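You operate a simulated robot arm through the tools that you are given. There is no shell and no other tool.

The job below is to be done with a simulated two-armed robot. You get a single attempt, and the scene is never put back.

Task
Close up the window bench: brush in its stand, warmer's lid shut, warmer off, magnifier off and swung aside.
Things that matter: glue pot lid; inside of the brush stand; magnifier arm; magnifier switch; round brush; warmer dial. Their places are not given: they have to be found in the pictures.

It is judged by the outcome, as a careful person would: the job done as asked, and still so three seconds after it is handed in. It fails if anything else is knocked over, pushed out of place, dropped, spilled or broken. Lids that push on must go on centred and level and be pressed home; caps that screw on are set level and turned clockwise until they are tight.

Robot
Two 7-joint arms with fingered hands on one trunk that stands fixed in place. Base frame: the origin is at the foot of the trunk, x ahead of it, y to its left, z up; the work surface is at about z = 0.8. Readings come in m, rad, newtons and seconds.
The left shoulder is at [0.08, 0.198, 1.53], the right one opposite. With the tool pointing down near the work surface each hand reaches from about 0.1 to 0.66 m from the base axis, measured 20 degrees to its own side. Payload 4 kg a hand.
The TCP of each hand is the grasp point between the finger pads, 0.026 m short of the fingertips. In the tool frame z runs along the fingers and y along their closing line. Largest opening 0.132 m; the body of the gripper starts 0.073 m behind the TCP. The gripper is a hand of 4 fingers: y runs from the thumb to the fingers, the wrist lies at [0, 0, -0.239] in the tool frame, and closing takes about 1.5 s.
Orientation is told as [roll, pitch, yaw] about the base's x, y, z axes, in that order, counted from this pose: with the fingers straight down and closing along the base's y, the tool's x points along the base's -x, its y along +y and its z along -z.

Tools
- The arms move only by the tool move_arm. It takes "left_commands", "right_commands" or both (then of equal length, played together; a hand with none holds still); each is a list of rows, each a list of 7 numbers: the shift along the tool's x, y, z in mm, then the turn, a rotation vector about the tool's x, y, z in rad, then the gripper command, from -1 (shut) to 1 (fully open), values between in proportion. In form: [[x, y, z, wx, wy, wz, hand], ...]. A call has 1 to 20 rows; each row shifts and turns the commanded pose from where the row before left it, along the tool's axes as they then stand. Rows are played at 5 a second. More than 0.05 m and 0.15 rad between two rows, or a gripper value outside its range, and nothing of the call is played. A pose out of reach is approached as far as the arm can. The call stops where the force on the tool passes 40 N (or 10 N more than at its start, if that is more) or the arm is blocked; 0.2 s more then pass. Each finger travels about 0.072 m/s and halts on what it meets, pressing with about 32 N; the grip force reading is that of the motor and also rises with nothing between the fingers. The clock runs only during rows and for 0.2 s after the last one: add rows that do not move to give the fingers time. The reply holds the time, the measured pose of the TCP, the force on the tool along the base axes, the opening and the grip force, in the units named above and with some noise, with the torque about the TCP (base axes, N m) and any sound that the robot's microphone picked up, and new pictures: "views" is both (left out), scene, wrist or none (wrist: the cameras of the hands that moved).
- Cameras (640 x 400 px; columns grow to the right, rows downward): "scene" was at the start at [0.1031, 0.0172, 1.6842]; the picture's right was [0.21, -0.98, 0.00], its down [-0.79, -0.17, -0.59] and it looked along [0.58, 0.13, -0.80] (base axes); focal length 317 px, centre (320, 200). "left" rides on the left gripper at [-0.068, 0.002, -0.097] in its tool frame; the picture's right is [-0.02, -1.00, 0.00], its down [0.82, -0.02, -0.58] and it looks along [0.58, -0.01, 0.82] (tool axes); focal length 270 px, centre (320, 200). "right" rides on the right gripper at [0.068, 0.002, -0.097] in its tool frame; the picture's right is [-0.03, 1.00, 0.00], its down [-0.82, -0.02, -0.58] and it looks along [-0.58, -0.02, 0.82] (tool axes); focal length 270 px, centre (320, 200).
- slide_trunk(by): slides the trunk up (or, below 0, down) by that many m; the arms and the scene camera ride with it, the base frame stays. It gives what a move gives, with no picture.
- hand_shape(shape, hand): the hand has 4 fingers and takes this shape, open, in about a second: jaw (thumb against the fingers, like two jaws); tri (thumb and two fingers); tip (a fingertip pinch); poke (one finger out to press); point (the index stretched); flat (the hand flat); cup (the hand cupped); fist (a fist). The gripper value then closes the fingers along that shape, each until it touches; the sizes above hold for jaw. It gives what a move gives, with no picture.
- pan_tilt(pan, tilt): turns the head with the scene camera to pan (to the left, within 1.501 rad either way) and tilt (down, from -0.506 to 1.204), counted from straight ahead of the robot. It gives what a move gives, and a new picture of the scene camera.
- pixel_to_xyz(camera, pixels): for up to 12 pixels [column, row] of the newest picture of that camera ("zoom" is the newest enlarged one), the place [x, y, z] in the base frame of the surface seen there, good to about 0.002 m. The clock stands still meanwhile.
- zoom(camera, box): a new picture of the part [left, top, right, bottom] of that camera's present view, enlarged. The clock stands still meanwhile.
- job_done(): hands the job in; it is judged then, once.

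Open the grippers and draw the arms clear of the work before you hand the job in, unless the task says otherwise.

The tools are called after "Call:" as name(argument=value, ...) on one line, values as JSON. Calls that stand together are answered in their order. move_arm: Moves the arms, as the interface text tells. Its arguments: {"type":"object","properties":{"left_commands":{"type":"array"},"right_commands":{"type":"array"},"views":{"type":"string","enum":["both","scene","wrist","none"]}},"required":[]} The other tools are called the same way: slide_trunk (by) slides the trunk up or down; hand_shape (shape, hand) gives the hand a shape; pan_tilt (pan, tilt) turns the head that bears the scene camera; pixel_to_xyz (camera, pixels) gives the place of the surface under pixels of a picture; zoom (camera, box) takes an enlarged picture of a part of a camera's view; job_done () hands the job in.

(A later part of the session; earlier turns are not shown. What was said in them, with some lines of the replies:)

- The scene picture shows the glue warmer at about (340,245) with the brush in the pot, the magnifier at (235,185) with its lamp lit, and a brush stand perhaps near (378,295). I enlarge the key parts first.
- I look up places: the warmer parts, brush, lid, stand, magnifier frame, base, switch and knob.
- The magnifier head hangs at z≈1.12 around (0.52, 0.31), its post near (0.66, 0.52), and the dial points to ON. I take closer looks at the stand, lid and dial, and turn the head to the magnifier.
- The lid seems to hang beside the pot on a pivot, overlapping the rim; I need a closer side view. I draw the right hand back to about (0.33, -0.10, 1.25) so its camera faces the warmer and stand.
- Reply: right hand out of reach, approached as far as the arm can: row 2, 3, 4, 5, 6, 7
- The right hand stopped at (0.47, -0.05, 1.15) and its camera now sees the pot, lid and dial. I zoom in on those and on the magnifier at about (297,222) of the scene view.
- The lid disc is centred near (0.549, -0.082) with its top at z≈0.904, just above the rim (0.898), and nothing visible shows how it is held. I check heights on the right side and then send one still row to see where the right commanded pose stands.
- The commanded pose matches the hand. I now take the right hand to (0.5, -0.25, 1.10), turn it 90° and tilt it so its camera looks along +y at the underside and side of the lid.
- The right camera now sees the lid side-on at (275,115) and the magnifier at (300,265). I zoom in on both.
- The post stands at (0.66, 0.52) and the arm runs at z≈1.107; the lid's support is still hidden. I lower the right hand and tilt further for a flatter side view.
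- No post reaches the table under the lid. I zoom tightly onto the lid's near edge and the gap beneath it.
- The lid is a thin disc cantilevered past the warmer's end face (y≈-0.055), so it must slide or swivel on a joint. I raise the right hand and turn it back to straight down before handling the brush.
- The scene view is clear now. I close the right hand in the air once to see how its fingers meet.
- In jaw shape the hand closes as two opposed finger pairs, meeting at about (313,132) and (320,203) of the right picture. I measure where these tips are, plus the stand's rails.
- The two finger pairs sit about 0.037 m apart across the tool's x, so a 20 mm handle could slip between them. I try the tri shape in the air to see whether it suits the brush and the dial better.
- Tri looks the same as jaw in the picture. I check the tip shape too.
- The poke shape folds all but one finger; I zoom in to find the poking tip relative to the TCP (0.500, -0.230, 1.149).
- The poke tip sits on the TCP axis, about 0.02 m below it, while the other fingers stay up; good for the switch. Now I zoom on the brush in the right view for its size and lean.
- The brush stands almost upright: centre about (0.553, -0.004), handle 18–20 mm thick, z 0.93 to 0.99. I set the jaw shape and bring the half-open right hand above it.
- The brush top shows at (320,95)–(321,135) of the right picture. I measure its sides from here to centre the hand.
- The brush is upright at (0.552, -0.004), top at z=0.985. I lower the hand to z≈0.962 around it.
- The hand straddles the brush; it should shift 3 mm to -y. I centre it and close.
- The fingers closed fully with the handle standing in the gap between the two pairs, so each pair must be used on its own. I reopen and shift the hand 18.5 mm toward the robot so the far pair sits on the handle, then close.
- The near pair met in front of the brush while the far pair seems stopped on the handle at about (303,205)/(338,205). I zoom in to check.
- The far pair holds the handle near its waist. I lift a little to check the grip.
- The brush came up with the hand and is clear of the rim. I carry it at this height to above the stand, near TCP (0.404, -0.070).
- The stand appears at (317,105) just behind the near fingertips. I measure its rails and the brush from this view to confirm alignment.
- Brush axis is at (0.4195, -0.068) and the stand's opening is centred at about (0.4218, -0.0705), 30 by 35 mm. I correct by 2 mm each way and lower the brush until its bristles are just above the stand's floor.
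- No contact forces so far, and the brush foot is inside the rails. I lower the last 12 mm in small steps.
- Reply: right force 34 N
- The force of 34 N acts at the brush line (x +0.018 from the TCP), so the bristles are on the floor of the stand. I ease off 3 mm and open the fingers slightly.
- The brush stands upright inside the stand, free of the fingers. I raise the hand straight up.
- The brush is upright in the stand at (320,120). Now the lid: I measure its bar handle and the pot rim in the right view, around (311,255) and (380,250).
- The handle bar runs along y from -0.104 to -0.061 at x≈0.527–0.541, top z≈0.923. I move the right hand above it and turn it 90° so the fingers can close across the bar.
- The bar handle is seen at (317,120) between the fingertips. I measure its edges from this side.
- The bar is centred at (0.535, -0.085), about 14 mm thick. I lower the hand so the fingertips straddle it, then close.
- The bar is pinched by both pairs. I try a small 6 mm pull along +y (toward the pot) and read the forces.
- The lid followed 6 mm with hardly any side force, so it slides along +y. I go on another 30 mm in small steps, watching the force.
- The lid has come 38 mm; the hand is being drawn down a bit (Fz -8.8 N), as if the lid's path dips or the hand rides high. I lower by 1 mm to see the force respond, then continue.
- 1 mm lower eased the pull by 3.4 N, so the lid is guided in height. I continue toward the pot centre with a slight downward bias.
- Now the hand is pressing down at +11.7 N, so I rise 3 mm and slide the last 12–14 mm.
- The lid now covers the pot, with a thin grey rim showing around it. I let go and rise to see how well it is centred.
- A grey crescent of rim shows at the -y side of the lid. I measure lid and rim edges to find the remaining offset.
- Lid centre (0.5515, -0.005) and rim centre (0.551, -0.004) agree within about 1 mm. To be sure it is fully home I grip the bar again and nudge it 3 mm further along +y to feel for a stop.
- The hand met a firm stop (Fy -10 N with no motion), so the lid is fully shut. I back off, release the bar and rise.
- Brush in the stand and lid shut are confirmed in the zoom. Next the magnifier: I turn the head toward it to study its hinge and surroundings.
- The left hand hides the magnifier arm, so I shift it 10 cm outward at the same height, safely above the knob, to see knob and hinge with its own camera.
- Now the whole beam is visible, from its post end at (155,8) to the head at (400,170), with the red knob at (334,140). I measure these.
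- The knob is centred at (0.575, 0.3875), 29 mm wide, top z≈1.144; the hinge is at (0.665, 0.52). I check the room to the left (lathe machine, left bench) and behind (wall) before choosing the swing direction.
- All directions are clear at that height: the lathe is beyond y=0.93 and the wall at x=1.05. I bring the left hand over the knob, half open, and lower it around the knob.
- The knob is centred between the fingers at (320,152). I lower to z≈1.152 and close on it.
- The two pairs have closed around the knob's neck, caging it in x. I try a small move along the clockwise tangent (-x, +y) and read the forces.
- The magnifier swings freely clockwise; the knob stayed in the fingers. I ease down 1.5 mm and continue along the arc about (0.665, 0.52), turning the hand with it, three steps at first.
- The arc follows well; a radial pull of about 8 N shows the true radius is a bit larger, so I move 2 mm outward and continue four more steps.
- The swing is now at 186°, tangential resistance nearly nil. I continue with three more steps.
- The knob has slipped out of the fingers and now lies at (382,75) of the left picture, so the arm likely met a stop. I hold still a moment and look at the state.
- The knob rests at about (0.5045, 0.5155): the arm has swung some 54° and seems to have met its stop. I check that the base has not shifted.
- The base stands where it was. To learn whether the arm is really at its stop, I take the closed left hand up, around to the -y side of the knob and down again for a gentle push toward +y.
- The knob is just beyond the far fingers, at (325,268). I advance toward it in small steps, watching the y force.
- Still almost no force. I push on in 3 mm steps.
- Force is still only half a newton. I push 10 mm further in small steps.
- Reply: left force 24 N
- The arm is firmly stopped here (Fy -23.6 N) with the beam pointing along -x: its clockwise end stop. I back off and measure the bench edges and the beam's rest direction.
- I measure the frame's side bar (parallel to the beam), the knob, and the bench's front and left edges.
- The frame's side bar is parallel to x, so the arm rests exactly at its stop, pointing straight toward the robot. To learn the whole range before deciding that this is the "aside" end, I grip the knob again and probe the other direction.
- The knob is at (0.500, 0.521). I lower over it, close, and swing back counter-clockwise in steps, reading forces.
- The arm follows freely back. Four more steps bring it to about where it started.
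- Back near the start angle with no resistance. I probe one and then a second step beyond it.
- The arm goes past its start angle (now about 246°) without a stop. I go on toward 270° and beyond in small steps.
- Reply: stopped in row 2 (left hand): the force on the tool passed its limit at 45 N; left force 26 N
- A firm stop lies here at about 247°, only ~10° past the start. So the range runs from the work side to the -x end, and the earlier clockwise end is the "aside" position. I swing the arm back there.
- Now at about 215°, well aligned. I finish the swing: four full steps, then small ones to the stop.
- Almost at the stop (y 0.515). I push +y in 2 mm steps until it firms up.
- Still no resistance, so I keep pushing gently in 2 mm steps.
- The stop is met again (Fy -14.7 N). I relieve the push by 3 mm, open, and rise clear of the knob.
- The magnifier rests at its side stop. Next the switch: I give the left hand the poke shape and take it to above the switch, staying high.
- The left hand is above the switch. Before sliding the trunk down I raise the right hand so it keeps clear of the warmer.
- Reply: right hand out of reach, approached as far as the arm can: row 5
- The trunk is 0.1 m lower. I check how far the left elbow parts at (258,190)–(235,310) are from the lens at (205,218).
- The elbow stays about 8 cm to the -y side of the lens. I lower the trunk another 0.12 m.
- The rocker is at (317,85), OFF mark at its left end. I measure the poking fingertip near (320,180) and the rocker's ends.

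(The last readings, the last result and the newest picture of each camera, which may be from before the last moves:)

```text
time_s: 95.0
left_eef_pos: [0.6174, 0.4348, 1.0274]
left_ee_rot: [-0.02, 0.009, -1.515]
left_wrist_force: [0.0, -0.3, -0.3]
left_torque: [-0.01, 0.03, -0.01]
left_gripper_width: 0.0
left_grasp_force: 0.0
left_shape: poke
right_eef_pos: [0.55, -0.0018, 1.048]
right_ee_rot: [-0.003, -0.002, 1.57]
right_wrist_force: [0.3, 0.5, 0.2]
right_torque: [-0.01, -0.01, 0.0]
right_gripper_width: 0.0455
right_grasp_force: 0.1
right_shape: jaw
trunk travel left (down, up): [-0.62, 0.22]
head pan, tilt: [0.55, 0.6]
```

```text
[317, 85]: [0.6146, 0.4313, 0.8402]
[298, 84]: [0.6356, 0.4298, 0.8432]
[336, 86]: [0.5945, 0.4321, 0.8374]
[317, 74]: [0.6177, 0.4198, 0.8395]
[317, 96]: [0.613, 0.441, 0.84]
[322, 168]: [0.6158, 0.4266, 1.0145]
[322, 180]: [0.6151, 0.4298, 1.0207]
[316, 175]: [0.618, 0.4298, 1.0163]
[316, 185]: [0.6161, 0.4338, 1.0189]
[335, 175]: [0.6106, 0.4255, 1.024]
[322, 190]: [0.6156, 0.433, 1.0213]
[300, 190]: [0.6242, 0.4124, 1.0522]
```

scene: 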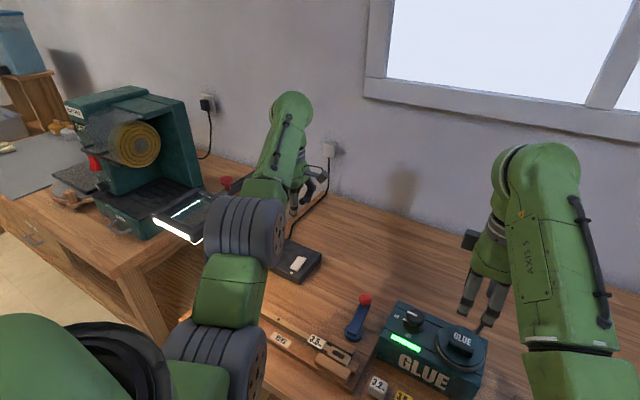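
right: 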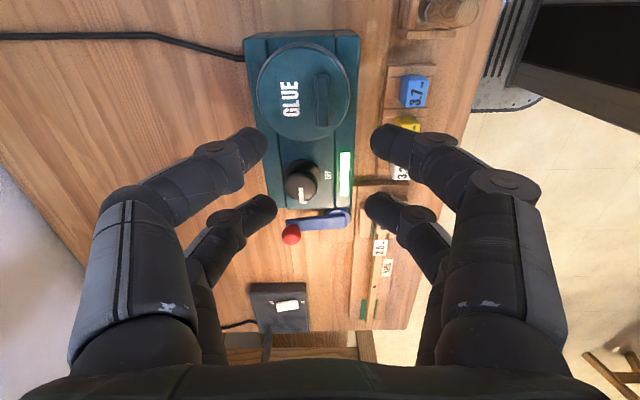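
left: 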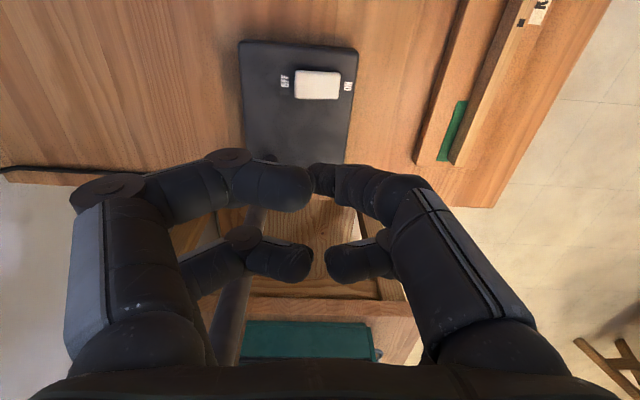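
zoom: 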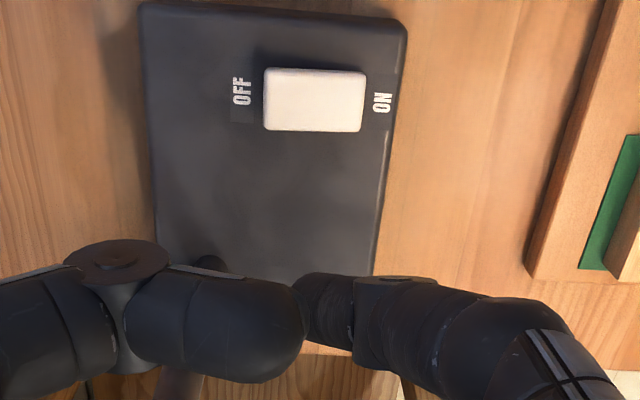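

The poking tip lies on the TCP axis. I correct the small tilt, shift over the OFF end (0.630, 0.4305) and descend to just above it.

Call:
move_arm(left_commands=[[-5, 12.3, 0, -0.009, 0.02, 0.055, -1], [0, 0, 40, 0, 0, 0, -1], [0, 0, 40, 0, 0, 0, -1], [0, 0, 40, 0, 0, 0, -1], [0, 0, 20, 0, 0, 0, -1], [0, 0, 0, 0, 0, 0, -1]])

Call:
zoom(camera="left", box=[220, 80, 420, 240])

Call:
zoom(camera="scene", box=[140, 140, 360, 300])

```text
time_s: 96.4
left_eef_pos: [0.6286, 0.435, 0.8875]
left_ee_rot: [-0.011, 0.031, -1.572]
left_wrist_force: [0.1, -0.6, 0.6]
left_torque: [0.02, 0.01, -0.01]
left_gripper_width: 0.0002
left_grasp_force: 0.2
left_shape: poke
right_eef_pos: [0.5508, -0.0027, 1.0492]
right_ee_rot: [-0.005, -0.002, 1.57]
right_wrist_force: [0.3, -0.3, -0.3]
right_torque: [0.01, -0.01, 0.01]
right_gripper_width: 0.046
right_grasp_force: 0.1
right_shape: jaw
trunk travel left (down, up): [-0.62, 0.22]
head pan, tilt: [0.55, 0.6]
```

scene: 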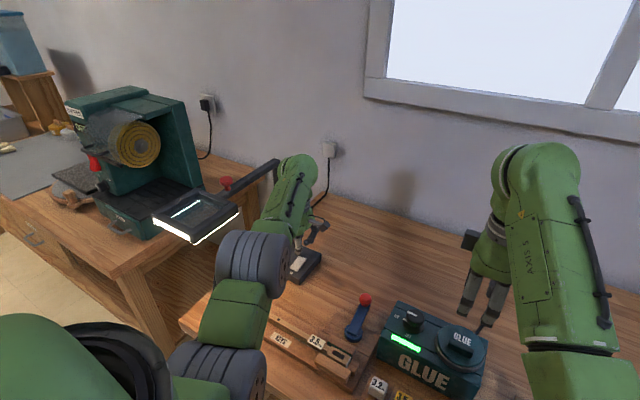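
left: 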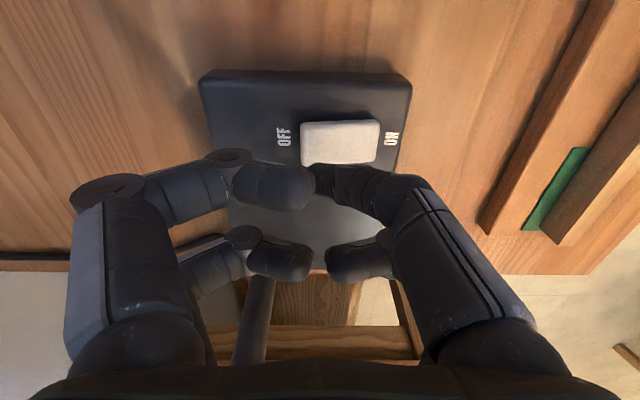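

```text
2.50 times, centred on (320, 160) of left
```

zoom: 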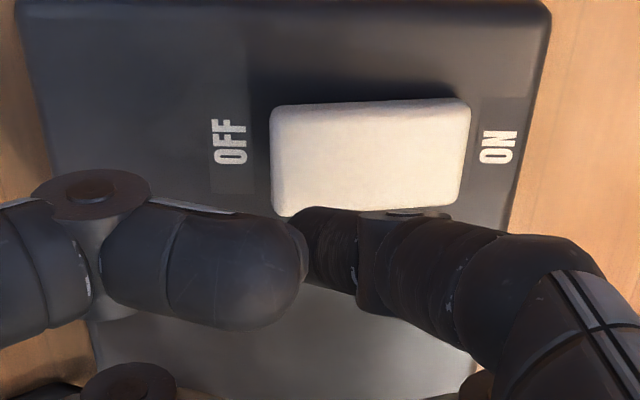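

```text
2.50 times, centred on (250, 220) of scene
```

zoom: 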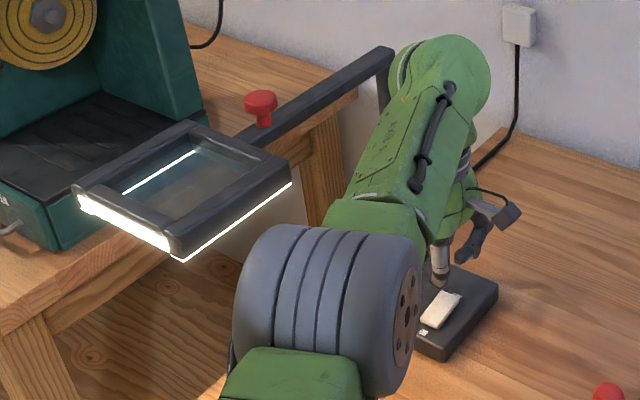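

The arm is well clear of the lens. The tip is 4 mm too far in +y, so I correct position and tilt and come down to a few mm above the rocker.

Call:
move_arm(left_commands=[[-4.5, 1.5, 0, -0.011, -0.031, 0, -1], [0, 0, 8, 0, 0, 0, -1], [0, 0, 6, 0, 0, 0, -1], [0, 0, 0, 0, 0, 0, -1]], views="wrist")

Call:
zoom(camera="left", box=[220, 80, 420, 240])

```text
time_s: 97.4
left_eef_pos: [0.6287, 0.4281, 0.8725]
left_ee_rot: [-0.001, 0.001, -1.571]
left_wrist_force: [-0.1, -0.5, 0.1]
left_torque: [-0.01, 0.01, 0.01]
left_gripper_width: 0.0
left_grasp_force: 0.0
left_shape: poke
right_eef_pos: [0.5516, -0.0018, 1.0482]
right_ee_rot: [-0.006, -0.003, 1.57]
right_wrist_force: [-0.6, -0.2, 0.0]
right_torque: [-0.04, 0.0, 0.02]
right_gripper_width: 0.046
right_grasp_force: 0.0
right_shape: jaw
trunk travel left (down, up): [-0.62, 0.22]
head pan, tilt: [0.55, 0.6]
```

left: 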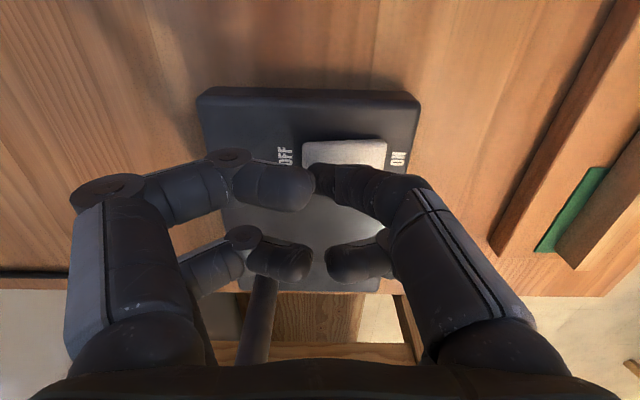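

```text
2.50 times, centred on (320, 160) of left
```

zoom: 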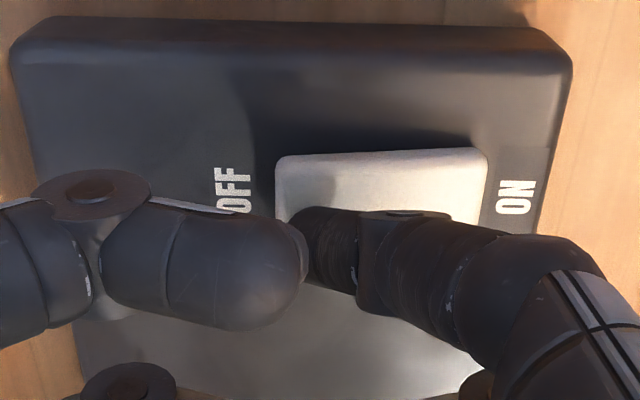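

The fingertip is over the OFF end of the rocker. I press down in 2 mm steps.

Call:
move_arm(left_commands=[[0, 0, 2, 0, 0, 0, -1], [0, 0, 2, 0, 0, 0, -1], [0, 0, 2, 0, 0, 0, -1], [0, 0, 2, 0, 0, 0, -1], [0, 0, 0, 0, 0, 0, -1]], views="wrist")

Call:
zoom(camera="scene", box=[140, 140, 360, 300])

```text
time_s: 98.6
left_eef_pos: [0.6292, 0.4304, 0.8671]
left_ee_rot: [0.0, -0.002, -1.572]
left_wrist_force: [0.6, 0.2, 3.7]
left_torque: [-0.01, 0.0, 0.0]
left_gripper_width: 0.0001
left_grasp_force: 0.0
left_shape: poke
right_eef_pos: [0.5516, -0.0025, 1.0484]
right_ee_rot: [-0.006, -0.001, 1.57]
right_wrist_force: [-0.3, -0.3, -0.7]
right_torque: [-0.02, -0.02, 0.03]
right_gripper_width: 0.0458
right_grasp_force: 0.0
right_shape: jaw
trunk travel left (down, up): [-0.62, 0.22]
head pan, tilt: [0.55, 0.6]
heard: click
```

left: 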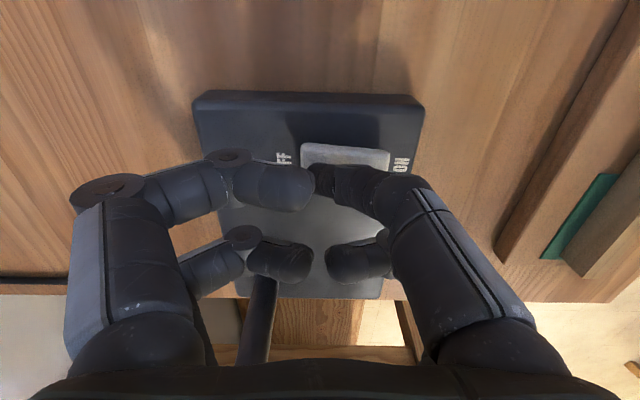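

```text
2.50 times, centred on (250, 220) of scene
```

zoom: 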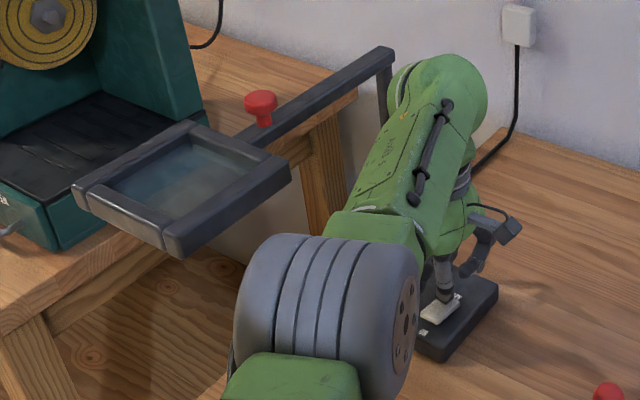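

A click was heard and the lamp strip is dark: magnifier off. I lift the left hand away and bring the right hand over the dial, turning it back to yaw 0.

Call:
move_arm(left_commands=[[0, 0, -20, 0, 0, 0, -1], [0, 0, -40, 0, 0, 0, -1], [0, 0, -40, 0, 0, 0, -1], [0, 0, -40, 0, 0, 0, -1], [0, 0, 0, 0, 0, 0, -1], [0, 0, 0, 0, 0, 0, -1], [0, 0, 0, 0, 0, 0, -1], [0, 0, 0, 0, 0, 0, -1], [0, 0, 0, 0, 0, 0, -1], [0, 0, 0, 0, 0, 0, -1], [0, 0, 0, 0, 0, 0, -1], [0, 0, 0, 0, 0, 0, -1], [0, 0, 0, 0, 0, 0, -1], [0, 0, 0, 0, 0, 0, -1]], right_commands=[[-31, 0, 0, 0, 0, 0, 0], [-31, 0, 0, 0, 0, 0, 0], [-31, 0, 0, 0, 0, 0, 0], [0, 0, 0, 0, 0, 0.1428, 0], [0, 0, 0, 0, 0, 0.1428, 0], [0, 0, 0, 0, 0, 0.1428, 0], [0, 0, 0, 0, 0, 0.1428, 0], [0, 0, 0, 0, 0, 0.1428, 0], [0, 0, 0, 0, 0, 0.1428, 0], [0, 0, 0, 0, 0, 0.1428, 0], [0, 0, 0, 0, 0, 0.1428, 0], [0, 0, 0, 0, 0, 0.1428, 0], [0, 0, 0, 0, 0, 0.1428, 0], [0, 0, 0, 0, 0, 0.1428, 0]])

```text
time_s: 101.6
left_eef_pos: [0.6278, 0.4304, 1.0047]
left_ee_rot: [-0.001, -0.001, -1.571]
left_wrist_force: [-0.5, 0.4, 0.6]
left_torque: [0.0, 0.0, 0.04]
left_gripper_width: 0.0
left_grasp_force: 0.0
left_shape: poke
right_eef_pos: [0.5527, 0.0907, 1.049]
right_ee_rot: [0.002, -0.005, -0.003]
right_wrist_force: [0.7, 0.5, -0.5]
right_torque: [0.01, -0.02, -0.03]
right_gripper_width: 0.0655
right_grasp_force: 0.1
right_shape: jaw
trunk travel left (down, up): [-0.62, 0.22]
head pan, tilt: [0.55, 0.6]
```

scene: 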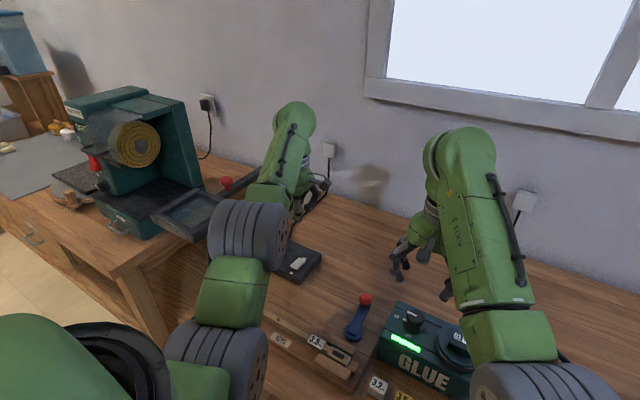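
right: 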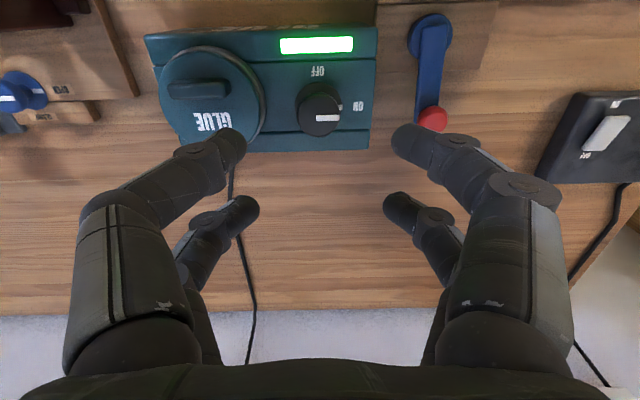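
left: 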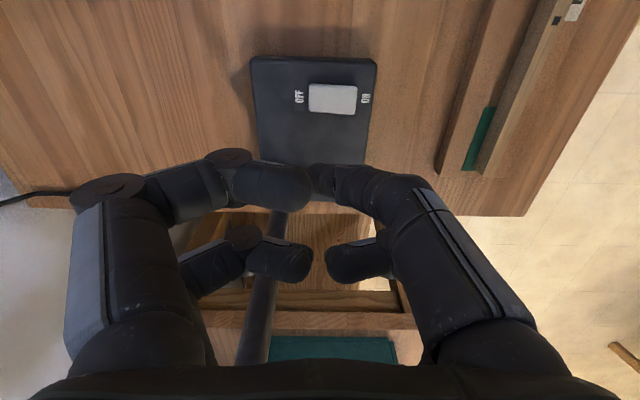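

The dial is at (319,108) in the right picture, its pointer toward ON. I zoom and measure its centre and height.

Call:
zoom(camera="right", box=[270, 60, 390, 150])

Call:
pixel_to_xyz(camera="zoom", pixels=[[260, 280], [150, 280], [375, 280], [260, 235], [260, 330], [330, 258], [262, 130], [430, 195], [240, 180], [145, 180], [380, 180], [262, 210]])

```text
4.44 times, centred on (330, 105) of right
```

zoom: 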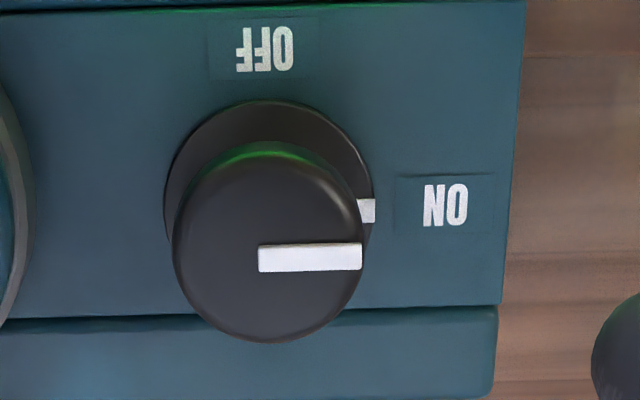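

```text
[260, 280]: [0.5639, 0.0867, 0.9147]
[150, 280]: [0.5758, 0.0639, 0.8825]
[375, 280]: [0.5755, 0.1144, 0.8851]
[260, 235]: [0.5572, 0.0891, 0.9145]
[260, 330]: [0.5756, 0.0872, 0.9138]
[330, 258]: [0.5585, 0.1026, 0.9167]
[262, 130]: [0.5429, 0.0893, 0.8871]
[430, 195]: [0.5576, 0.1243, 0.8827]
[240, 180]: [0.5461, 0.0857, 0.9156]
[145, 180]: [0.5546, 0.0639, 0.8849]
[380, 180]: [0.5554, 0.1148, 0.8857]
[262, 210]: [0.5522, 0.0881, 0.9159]
```

The knob's centre is (0.559, 0.0895), diameter 39 mm, top z≈0.915. I check the height of the nearby red lever ball before descending.

Call:
pixel_to_xyz(camera="right", pixels=[[433, 118], [420, 118], [433, 108], [430, 60], [425, 90], [262, 90], [240, 60], [205, 90]])

```text
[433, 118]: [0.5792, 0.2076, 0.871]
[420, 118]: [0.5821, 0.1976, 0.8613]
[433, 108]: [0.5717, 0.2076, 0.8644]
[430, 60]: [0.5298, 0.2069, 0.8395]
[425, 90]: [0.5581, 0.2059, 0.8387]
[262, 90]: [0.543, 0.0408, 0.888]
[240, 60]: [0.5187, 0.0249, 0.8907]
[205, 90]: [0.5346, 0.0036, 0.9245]
```

The lever (z≤0.871, y≈0.21) is out of the way. I centre over the knob and descend to z≈0.922.

Call:
move_arm(right_commands=[[-6.3, -1.2, 40, 0, 0, 0, 0], [0, 0, 40, 0, 0, 0, 0], [0, 0, 30, 0, 0, 0, 0], [0, 0, 15, 0, 0, 0, 0], [0, 0, 0, 0, 0, 0, 0]], views="wrist")

Call:
zoom(camera="right", box=[200, 80, 440, 260])

```text
time_s: 102.8
left_eef_pos: [0.6285, 0.4298, 1.0045]
left_ee_rot: [-0.001, -0.001, -1.573]
left_wrist_force: [0.7, -0.4, -0.3]
left_torque: [0.02, -0.01, 0.01]
left_gripper_width: 0.0
left_grasp_force: 0.1
left_shape: poke
right_eef_pos: [0.5583, 0.0919, 0.9233]
right_ee_rot: [0.003, -0.005, 0.0]
right_wrist_force: [-0.4, -0.3, -0.1]
right_torque: [0.0, 0.02, 0.02]
right_gripper_width: 0.0653
right_grasp_force: 0.1
right_shape: jaw
trunk travel left (down, up): [-0.62, 0.22]
head pan, tilt: [0.55, 0.6]
```

right: 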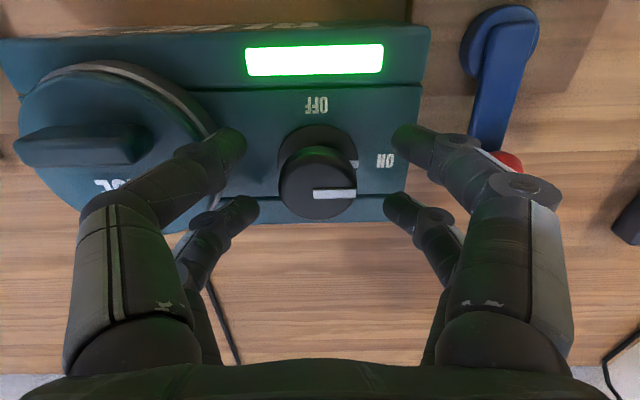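

```text
2.22 times, centred on (320, 170) of right
```

zoom: 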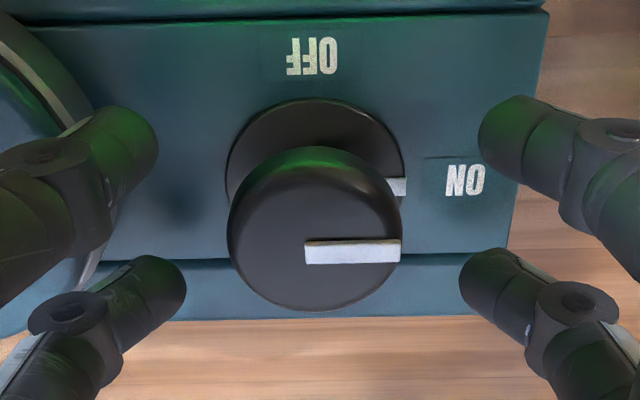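

The knob is centred between the fingers (2 mm to correct). I close on it and make a first small turn counter-clockwise.

Call:
move_arm(right_commands=[[-0.7, -2, 1, 0, 0, 0, 0], [0, 0, 0, 0, 0, 0, -0.3], [0, 0, 0, 0, 0, 0, -0.6], [0, 0, 0, 0, 0, 0, -1], [0, 0, 0, 0, 0, 0, -1], [0, 0, 0, 0, 0, 0, -1], [0, 0, 0, 0, 0, -0.1, -1], [0, 0, 0, 0, 0, -0.1, -1], [0, 0, 0, 0, 0, 0, -1]], views="wrist")

Call:
zoom(camera="right", box=[200, 80, 440, 260])

```text
time_s: 104.8
left_eef_pos: [0.6304, 0.4299, 1.0036]
left_ee_rot: [-0.001, -0.004, -1.573]
left_wrist_force: [1.4, -0.3, 0.0]
left_torque: [0.0, 0.02, 0.01]
left_gripper_width: 0.0
left_grasp_force: 0.1
left_shape: poke
right_eef_pos: [0.5585, 0.0897, 0.9195]
right_ee_rot: [0.001, 0.001, 0.201]
right_wrist_force: [-14.8, 0.8, -32.8]
right_torque: [-0.12, 0.35, 0.03]
right_gripper_width: 0.0057
right_grasp_force: 32.3
right_shape: jaw
trunk travel left (down, up): [-0.62, 0.22]
head pan, tilt: [0.55, 0.6]
```

right: 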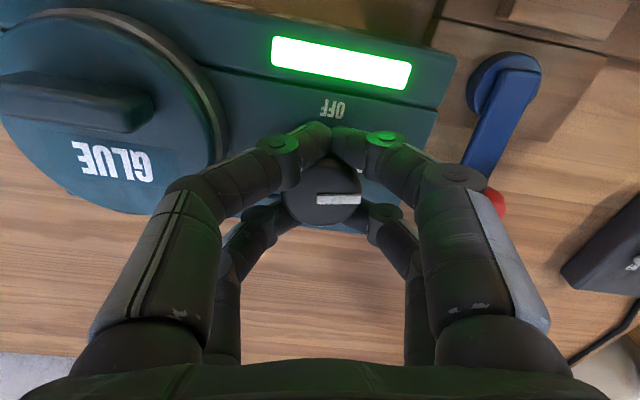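

```text
2.22 times, centred on (320, 170) of right
```

zoom: 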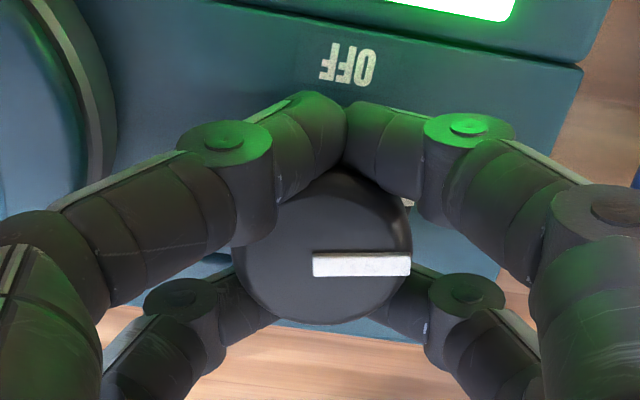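

The fingers closed under the knob's cap and the knob turned with the hand (pointer still level in the turned view), but the hand is pulled by 33 N down and 15 N in -x. I ease the hand that way to relieve the load.

Call:
move_arm(right_commands=[[2, 0, 2, 0, 0, 0, -1], [1, 0, 2, 0, 0, 0, -1], [0, 0, 0, 0, 0, 0, -1]], views="none")

```text
time_s: 105.6
left_eef_pos: [0.6302, 0.4305, 1.003]
left_ee_rot: [-0.003, -0.003, -1.573]
left_wrist_force: [-0.1, 0.5, 0.5]
left_torque: [0.0, -0.01, 0.02]
left_gripper_width: 0.0
left_grasp_force: 0.1
left_shape: poke
right_eef_pos: [0.5583, 0.0894, 0.9185]
right_ee_rot: [0.0, -0.006, 0.198]
right_wrist_force: [-2.9, 2.0, -19.4]
right_torque: [-0.09, 0.31, 0.0]
right_gripper_width: 0.0055
right_grasp_force: 32.1
right_shape: jaw
trunk travel left (down, up): [-0.62, 0.22]
head pan, tilt: [0.55, 0.6]
```

Better; I lower the command another 4 mm.

Call:
move_arm(right_commands=[[0.5, -0.5, 2, 0, 0, 0, -1], [0, 0, 2, 0, 0, 0, -1], [0, 0, 0, 0, 0, 0, -1]], views="none")

```text
time_s: 106.4
left_eef_pos: [0.6296, 0.43, 1.0033]
left_ee_rot: [-0.003, -0.002, -1.574]
left_wrist_force: [0.2, -0.2, 0.2]
left_torque: [0.0, 0.01, -0.03]
left_gripper_width: 0.0
left_grasp_force: 0.1
left_shape: poke
right_eef_pos: [0.5576, 0.088, 0.9151]
right_ee_rot: [0.0, -0.006, 0.198]
right_wrist_force: [9.2, 2.9, -3.5]
right_torque: [-0.1, 0.27, -0.03]
right_gripper_width: 0.0052
right_grasp_force: 32.1
right_shape: jaw
trunk travel left (down, up): [-0.62, 0.22]
head pan, tilt: [0.55, 0.6]
```

Vertical load is nearly gone; I take back 2 mm in x and turn on three steps.

Call:
move_arm(right_commands=[[-2, -0.5, 0, 0, 0, 0, -1], [0, 0, 0, 0, 0, -0.12, -1], [0, 0, 0, 0, 0, -0.12, -1], [0, 0, 0, 0, 0, -0.12, -1], [0, 0, 0, 0, 0, 0, -1]], views="wrist")

Call:
zoom(camera="right", box=[200, 80, 440, 260])

```text
time_s: 107.6
left_eef_pos: [0.6308, 0.4311, 1.0037]
left_ee_rot: [-0.006, -0.004, -1.571]
left_wrist_force: [-0.3, -1.3, 0.5]
left_torque: [-0.04, -0.02, -0.03]
left_gripper_width: 0.0
left_grasp_force: 0.0
left_shape: poke
right_eef_pos: [0.5601, 0.0867, 0.9112]
right_ee_rot: [0.0, -0.001, 0.562]
right_wrist_force: [-1.2, -0.7, -24.0]
right_torque: [-0.29, 0.3, -0.01]
right_gripper_width: 0.0038
right_grasp_force: 31.9
right_shape: jaw
trunk travel left (down, up): [-0.62, 0.22]
head pan, tilt: [0.55, 0.6]
```

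right: 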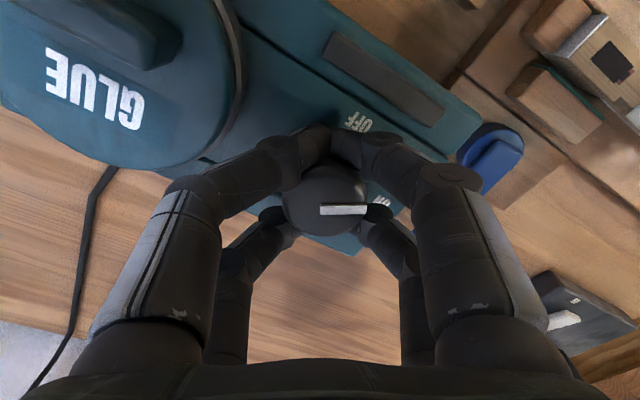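

```text
2.22 times, centred on (320, 170) of right
```

zoom: 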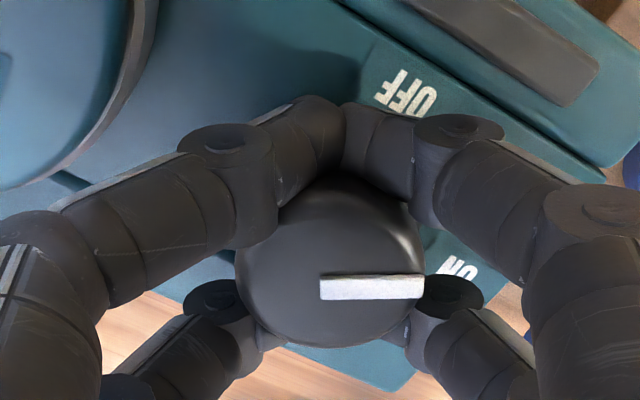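

The green indicator has gone dark already at about 32°, and the knob turns with the hand. I ease down 4 mm and keep turning toward the OFF mark.

Call:
move_arm(right_commands=[[0, 0, 2, 0, 0, 0, -1], [0, 0, 2, 0, 0, 0, -1], [0, 0, 0, 0, 0, -0.12, -1], [0, 0, 0, 0, 0, -0.12, -1], [0, 0, 0, 0, 0, -0.12, -1], [0, 0, 0, 0, 0, 0, -1]], views="wrist")

Call:
zoom(camera="right", box=[200, 80, 440, 260])

```text
time_s: 109.0
left_eef_pos: [0.6301, 0.4309, 1.0054]
left_ee_rot: [-0.002, -0.001, -1.573]
left_wrist_force: [0.0, -0.1, 0.2]
left_torque: [-0.03, 0.01, -0.04]
left_gripper_width: 0.0
left_grasp_force: 0.0
left_shape: poke
right_eef_pos: [0.5599, 0.0864, 0.9112]
right_ee_rot: [-0.004, -0.01, 0.921]
right_wrist_force: [4.8, -0.4, -5.8]
right_torque: [-0.16, 0.04, 0.03]
right_gripper_width: 0.0042
right_grasp_force: 32.2
right_shape: jaw
trunk travel left (down, up): [-0.62, 0.22]
head pan, tilt: [0.55, 0.6]
```

right: 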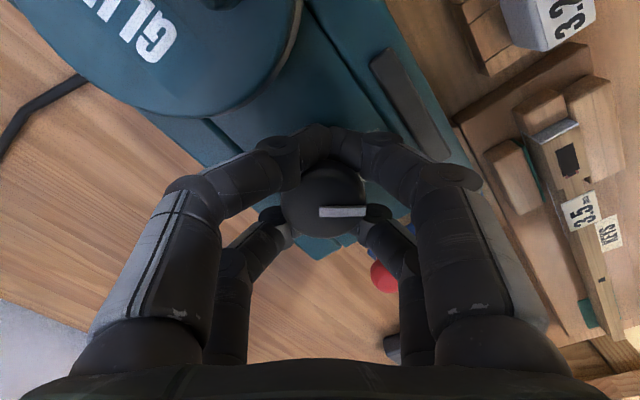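

```text
2.22 times, centred on (320, 170) of right
```

zoom: 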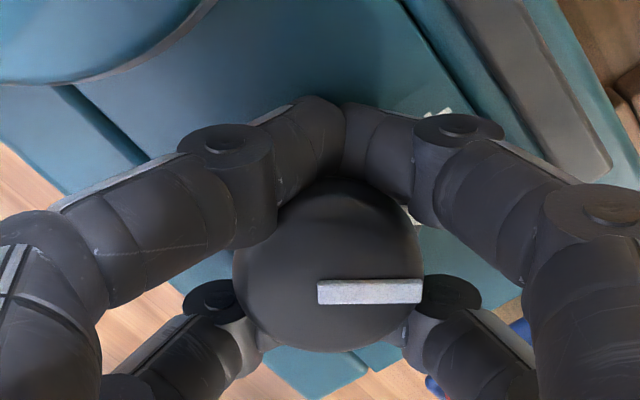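

Loads are low and the knob keeps turning with the hand (53°). I continue four more steps.

Call:
move_arm(right_commands=[[0, 0, 0, 0, 0, -0.12, -1], [0, 0, 0, 0, 0, -0.12, -1], [0, 0, 0, 0, 0, -0.12, -1], [0, 0, 0, 0, 0, -0.12, -1], [0, 0, 0, 0, 0, 0, -1]], views="wrist")

Call:
zoom(camera="right", box=[200, 80, 440, 260])

```text
time_s: 110.2
left_eef_pos: [0.6318, 0.4302, 1.0038]
left_ee_rot: [-0.003, -0.002, -1.572]
left_wrist_force: [0.0, 0.1, -0.5]
left_torque: [0.01, 0.04, 0.02]
left_gripper_width: 0.0001
left_grasp_force: 0.0
left_shape: poke
right_eef_pos: [0.5599, 0.0871, 0.9088]
right_ee_rot: [-0.004, -0.004, 1.402]
right_wrist_force: [11.1, 0.2, -0.8]
right_torque: [-0.15, -0.02, -0.06]
right_gripper_width: 0.0041
right_grasp_force: 32.0
right_shape: jaw
trunk travel left (down, up): [-0.62, 0.22]
head pan, tilt: [0.55, 0.6]
```

right: 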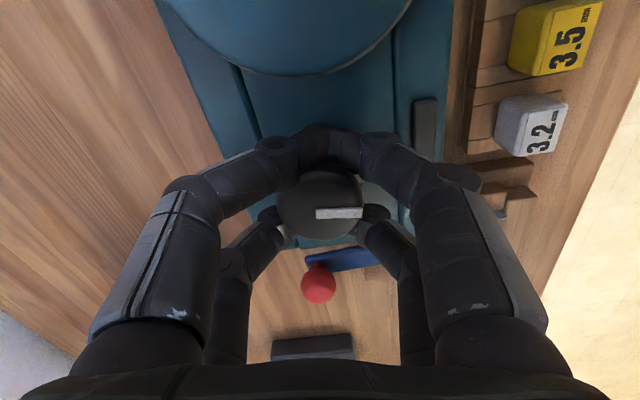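

```text
2.22 times, centred on (320, 170) of right
```

zoom: 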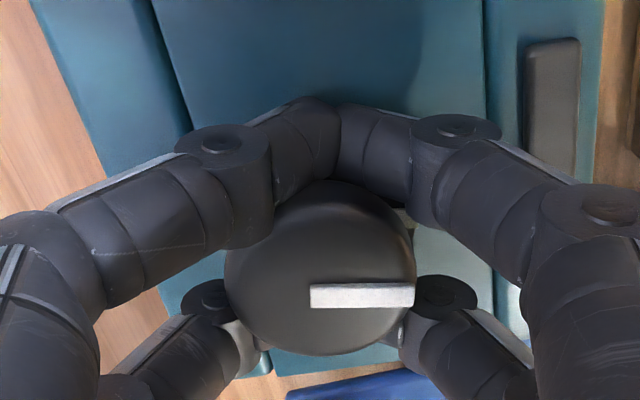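

At 80° now with an 11 N side push in x. I ease that by 2.5 mm and make the last turn to 90°.

Call:
move_arm(right_commands=[[0, -2.5, 0, 0, 0, 0, -1], [0, 0, 0, 0, 0, -0.085, -1], [0, 0, 0, 0, 0, -0.085, -1], [0, 0, 0, 0, 0, 0, -1]], views="wrist")

Call:
zoom(camera="right", box=[200, 80, 440, 260])

```text
time_s: 111.2
left_eef_pos: [0.6298, 0.4302, 1.0052]
left_ee_rot: [-0.002, -0.004, -1.574]
left_wrist_force: [0.3, -0.2, -0.5]
left_torque: [0.0, 0.01, 0.0]
left_gripper_width: 0.0
left_grasp_force: 0.1
left_shape: poke
right_eef_pos: [0.561, 0.0883, 0.9102]
right_ee_rot: [-0.003, -0.002, 1.571]
right_wrist_force: [2.3, 2.8, -0.7]
right_torque: [-0.12, 0.04, -0.05]
right_gripper_width: 0.0042
right_grasp_force: 31.4
right_shape: jaw
trunk travel left (down, up): [-0.62, 0.22]
head pan, tilt: [0.55, 0.6]
```

right: 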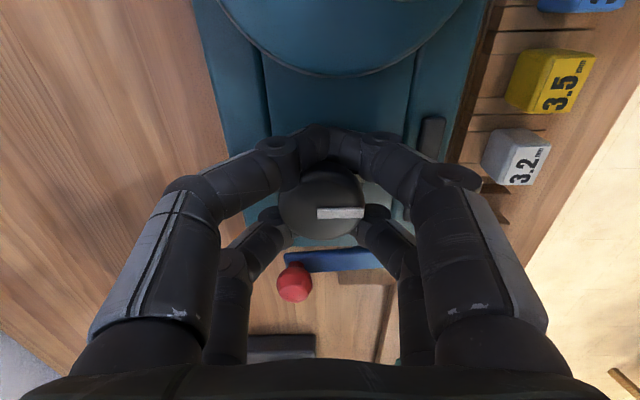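

```text
2.22 times, centred on (320, 170) of right
```

zoom: 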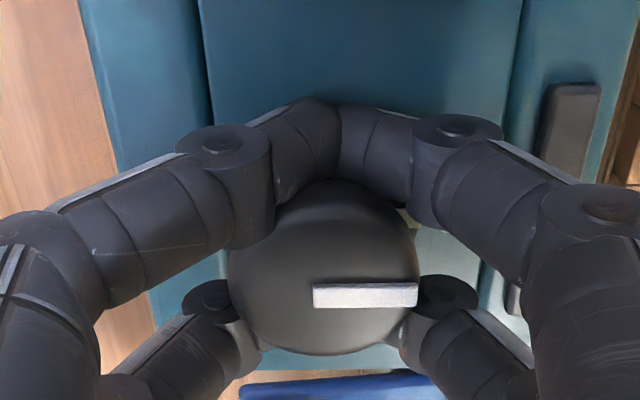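

The pointer now points to -x, the OFF mark, and the indicator is dark. I open and rise straight up.

Call:
move_arm(right_commands=[[0, 0, 0, 0, 0, 0, -0.6], [0, 0, 0, 0, 0, 0, -0.2], [0, 0, 0, 0, 0, 0, 0], [0, 0, 0, 0, 0, 0, 0], [0, 0, -20, 0, 0, 0, 0], [0, 0, -40, 0, 0, 0, 0], [0, 0, -45, 0, 0, 0, 0], [0, 0, -45, 0, 0, 0, 0]], views="wrist")

Call:
zoom(camera="right", box=[230, 40, 410, 240])

```text
time_s: 113.0
left_eef_pos: [0.6297, 0.4309, 1.007]
left_ee_rot: [0.0, -0.003, -1.572]
left_wrist_force: [-0.2, 0.3, 0.1]
left_torque: [0.02, 0.0, 0.0]
left_gripper_width: 0.0001
left_grasp_force: 0.1
left_shape: poke
right_eef_pos: [0.5602, 0.0867, 1.0622]
right_ee_rot: [-0.004, -0.002, 1.571]
right_wrist_force: [0.2, 0.2, -0.8]
right_torque: [0.02, -0.01, -0.03]
right_gripper_width: 0.0652
right_grasp_force: 0.1
right_shape: jaw
trunk travel left (down, up): [-0.62, 0.22]
head pan, tilt: [0.55, 0.6]
```

right: 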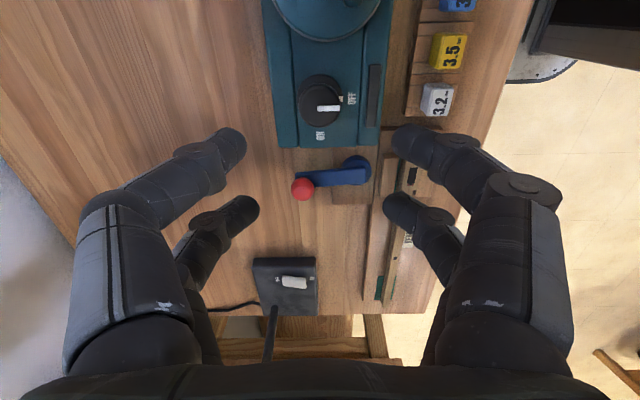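

```text
2.00 times, centred on (320, 140) of right
```

zoom: 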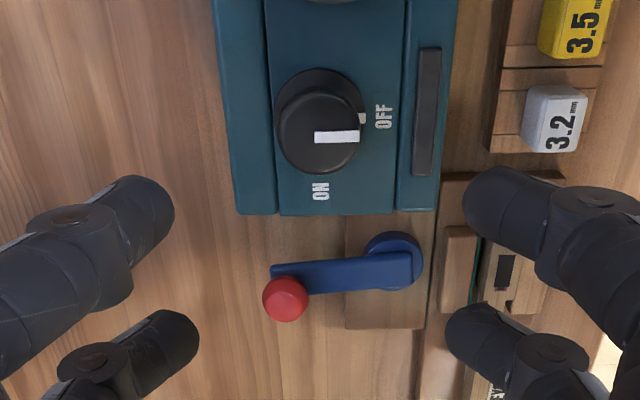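

The pointer and skirt tick are on OFF and the indicator is dark. I slide the trunk back up, which lifts both hands clear.

Call:
slide_trunk(by=0.22)

Call:
hand_shape(hand="left", shape="jaw")

Call:
pan_tilt(pan=0.35, tilt=0.85)

```text
time_s: 115.3
left_eef_pos: [0.6292, 0.4304, 1.2246]
left_ee_rot: [-0.002, -0.002, -1.573]
left_wrist_force: [-0.4, 0.0, 0.1]
left_torque: [0.01, -0.03, -0.02]
left_gripper_width: 0.0
left_grasp_force: 0.0
left_shape: poke
right_eef_pos: [0.56, 0.0861, 1.2817]
right_ee_rot: [-0.006, -0.002, 1.568]
right_wrist_force: [-0.2, 0.9, 0.0]
right_torque: [0.01, 0.0, 0.0]
right_gripper_width: 0.0654
right_grasp_force: 0.1
right_shape: jaw
trunk travel left (down, up): [-0.84, 0.0]
head pan, tilt: [0.55, 0.6]
```

```text
time_s: 116.2
left_eef_pos: [0.6293, 0.4303, 1.2254]
left_ee_rot: [-0.002, -0.001, -1.573]
left_wrist_force: [0.3, -0.6, 0.3]
left_torque: [0.03, 0.0, 0.01]
left_gripper_width: 0.1321
left_grasp_force: 0.0
left_shape: jaw
right_eef_pos: [0.56, 0.0868, 1.2811]
right_ee_rot: [-0.004, -0.001, 1.569]
right_wrist_force: [0.8, 0.1, -0.3]
right_torque: [-0.01, 0.02, 0.01]
right_gripper_width: 0.0654
right_grasp_force: 0.1
right_shape: jaw
trunk travel left (down, up): [-0.84, 0.0]
head pan, tilt: [0.55, 0.6]
```

```text
time_s: 117.0
left_eef_pos: [0.6289, 0.4306, 1.2253]
left_ee_rot: [-0.002, -0.002, -1.571]
left_wrist_force: [-0.2, 0.1, 0.4]
left_torque: [-0.01, 0.0, -0.02]
left_gripper_width: 0.1319
left_grasp_force: 0.1
left_shape: jaw
right_eef_pos: [0.5601, 0.0863, 1.2805]
right_ee_rot: [-0.006, -0.002, 1.57]
right_wrist_force: [0.4, -0.1, 1.1]
right_torque: [0.0, -0.04, -0.01]
right_gripper_width: 0.0653
right_grasp_force: 0.0
right_shape: jaw
trunk travel left (down, up): [-0.84, 0.0]
head pan, tilt: [0.351, 0.85]
```

scene: 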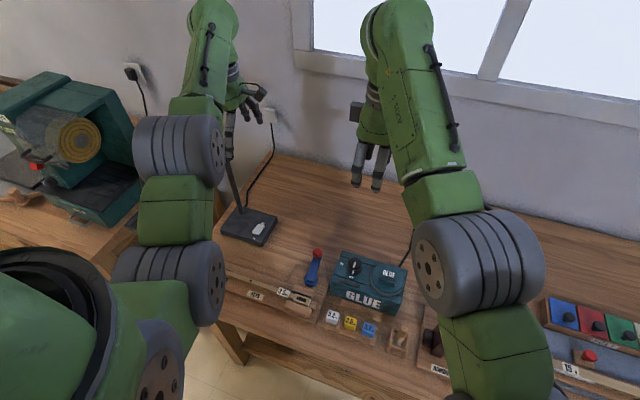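

Both hands are high. I draw the right hand off to the right side and the left one slightly up, grippers open, and look over the bench.

Call:
move_arm(right_commands=[[40, 0, 0, 0, 0, 0, 1], [40, 0, 0, 0, 0, 0, 1], [40, 0, 0, 0, 0, 0, 1], [40, 0, 0, 0, 0, 0, 1], [40, 0, 0, 0, 0, 0, 1], [40, 0, 0, 0, 0, 0, 1]], left_commands=[[0, 0, -15, 0, 0, 0, 1], [0, 0, -15, 0, 0, 0, 1], [0, 0, 0, 0, 0, 0, 1], [0, 0, 0, 0, 0, 0, 1], [0, 0, 0, 0, 0, 0, 1], [0, 0, 0, 0, 0, 0, 1]])

Call:
zoom(camera="scene", box=[280, 230, 440, 370])

Call:
zoom(camera="left", box=[200, 0, 640, 300])

```text
time_s: 118.4
left_eef_pos: [0.6298, 0.4288, 1.2566]
left_ee_rot: [0.001, -0.002, -1.575]
left_wrist_force: [-0.2, 0.1, 0.3]
left_torque: [-0.01, -0.04, -0.02]
left_gripper_width: 0.1319
left_grasp_force: 0.1
left_shape: jaw
right_eef_pos: [0.5691, -0.1542, 1.2595]
right_ee_rot: [-0.01, -0.003, 1.568]
right_wrist_force: [0.1, -0.4, -0.4]
right_torque: [0.0, 0.01, 0.0]
right_gripper_width: 0.132
right_grasp_force: 0.1
right_shape: jaw
right hand out of reach, approached as far as the arm can: row 2, 3, 4, 5
trunk travel left (down, up): [-0.84, 0.0]
head pan, tilt: [0.351, 0.85]
```

scene: 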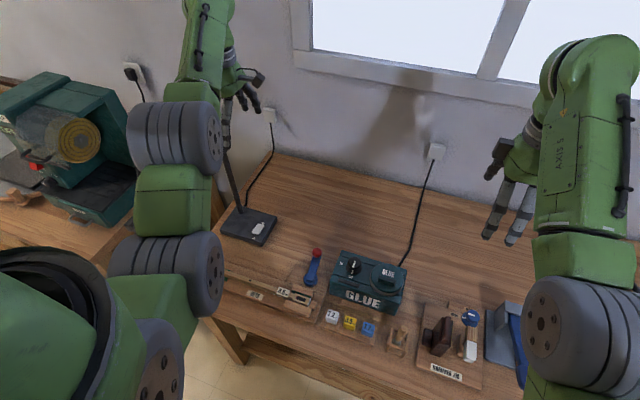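
right: 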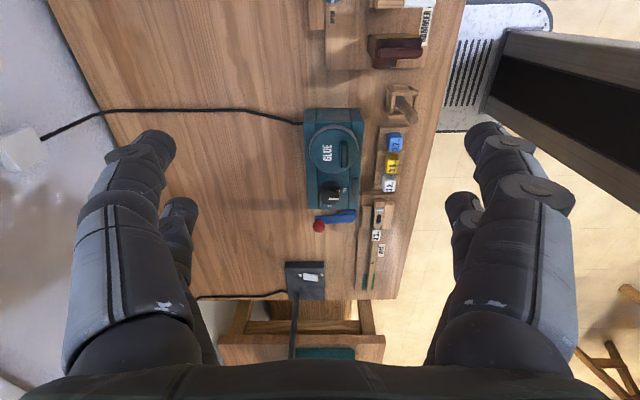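
left: 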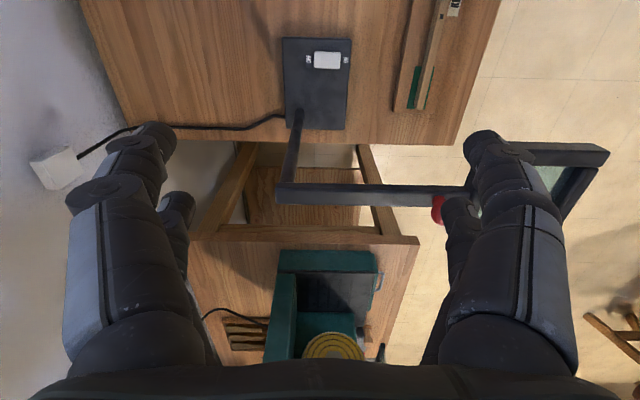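

```text
2.86 times, centred on (360, 300) of scene
```

zoom: 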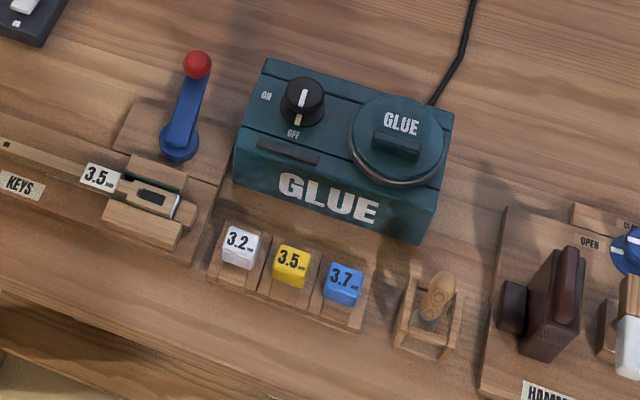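

```text
1.33 times, centred on (420, 150) of left
```

zoom: 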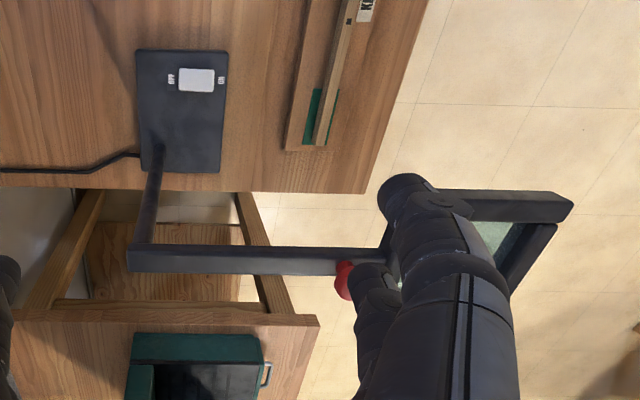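

All points check out in the zooms: brush upright in its stand, lid centred and shut, dial on OFF with the indicator dark, magnifier lamp dark and its arm at the side stop. Both hands are open and clear, so I hand the job in.

Call:
job_done()

```text
The job is handed in.
```

The window bench is closed up and the job is handed in; I haven't seen the judge's verdict.

- **Brush:** it stands upright, bristles down, inside its stand. I checked this from the cameras after letting go.
- **Warmer lid:** it slid across until it met its stop, and it sits centred on the pot to within about 1 mm.
- **Warmer:** the dial points to OFF and the green indicator is dark.
- **Magnifier:** I pressed the switch to OFF; it clicked and the lamp went dark. The arm rests against its side stop, pointing straight toward the robot over the bench's left front corner. I probed the other way first; that stop is only about 10° past where the arm started, so I took this end as the "aside" one.

While swinging the magnifier, the knob slipped out of the fingers once when the arm met its stop. The base had not moved. Nothing else on the bench looked shifted in the last pictures. Both hands are open and clear of the work.
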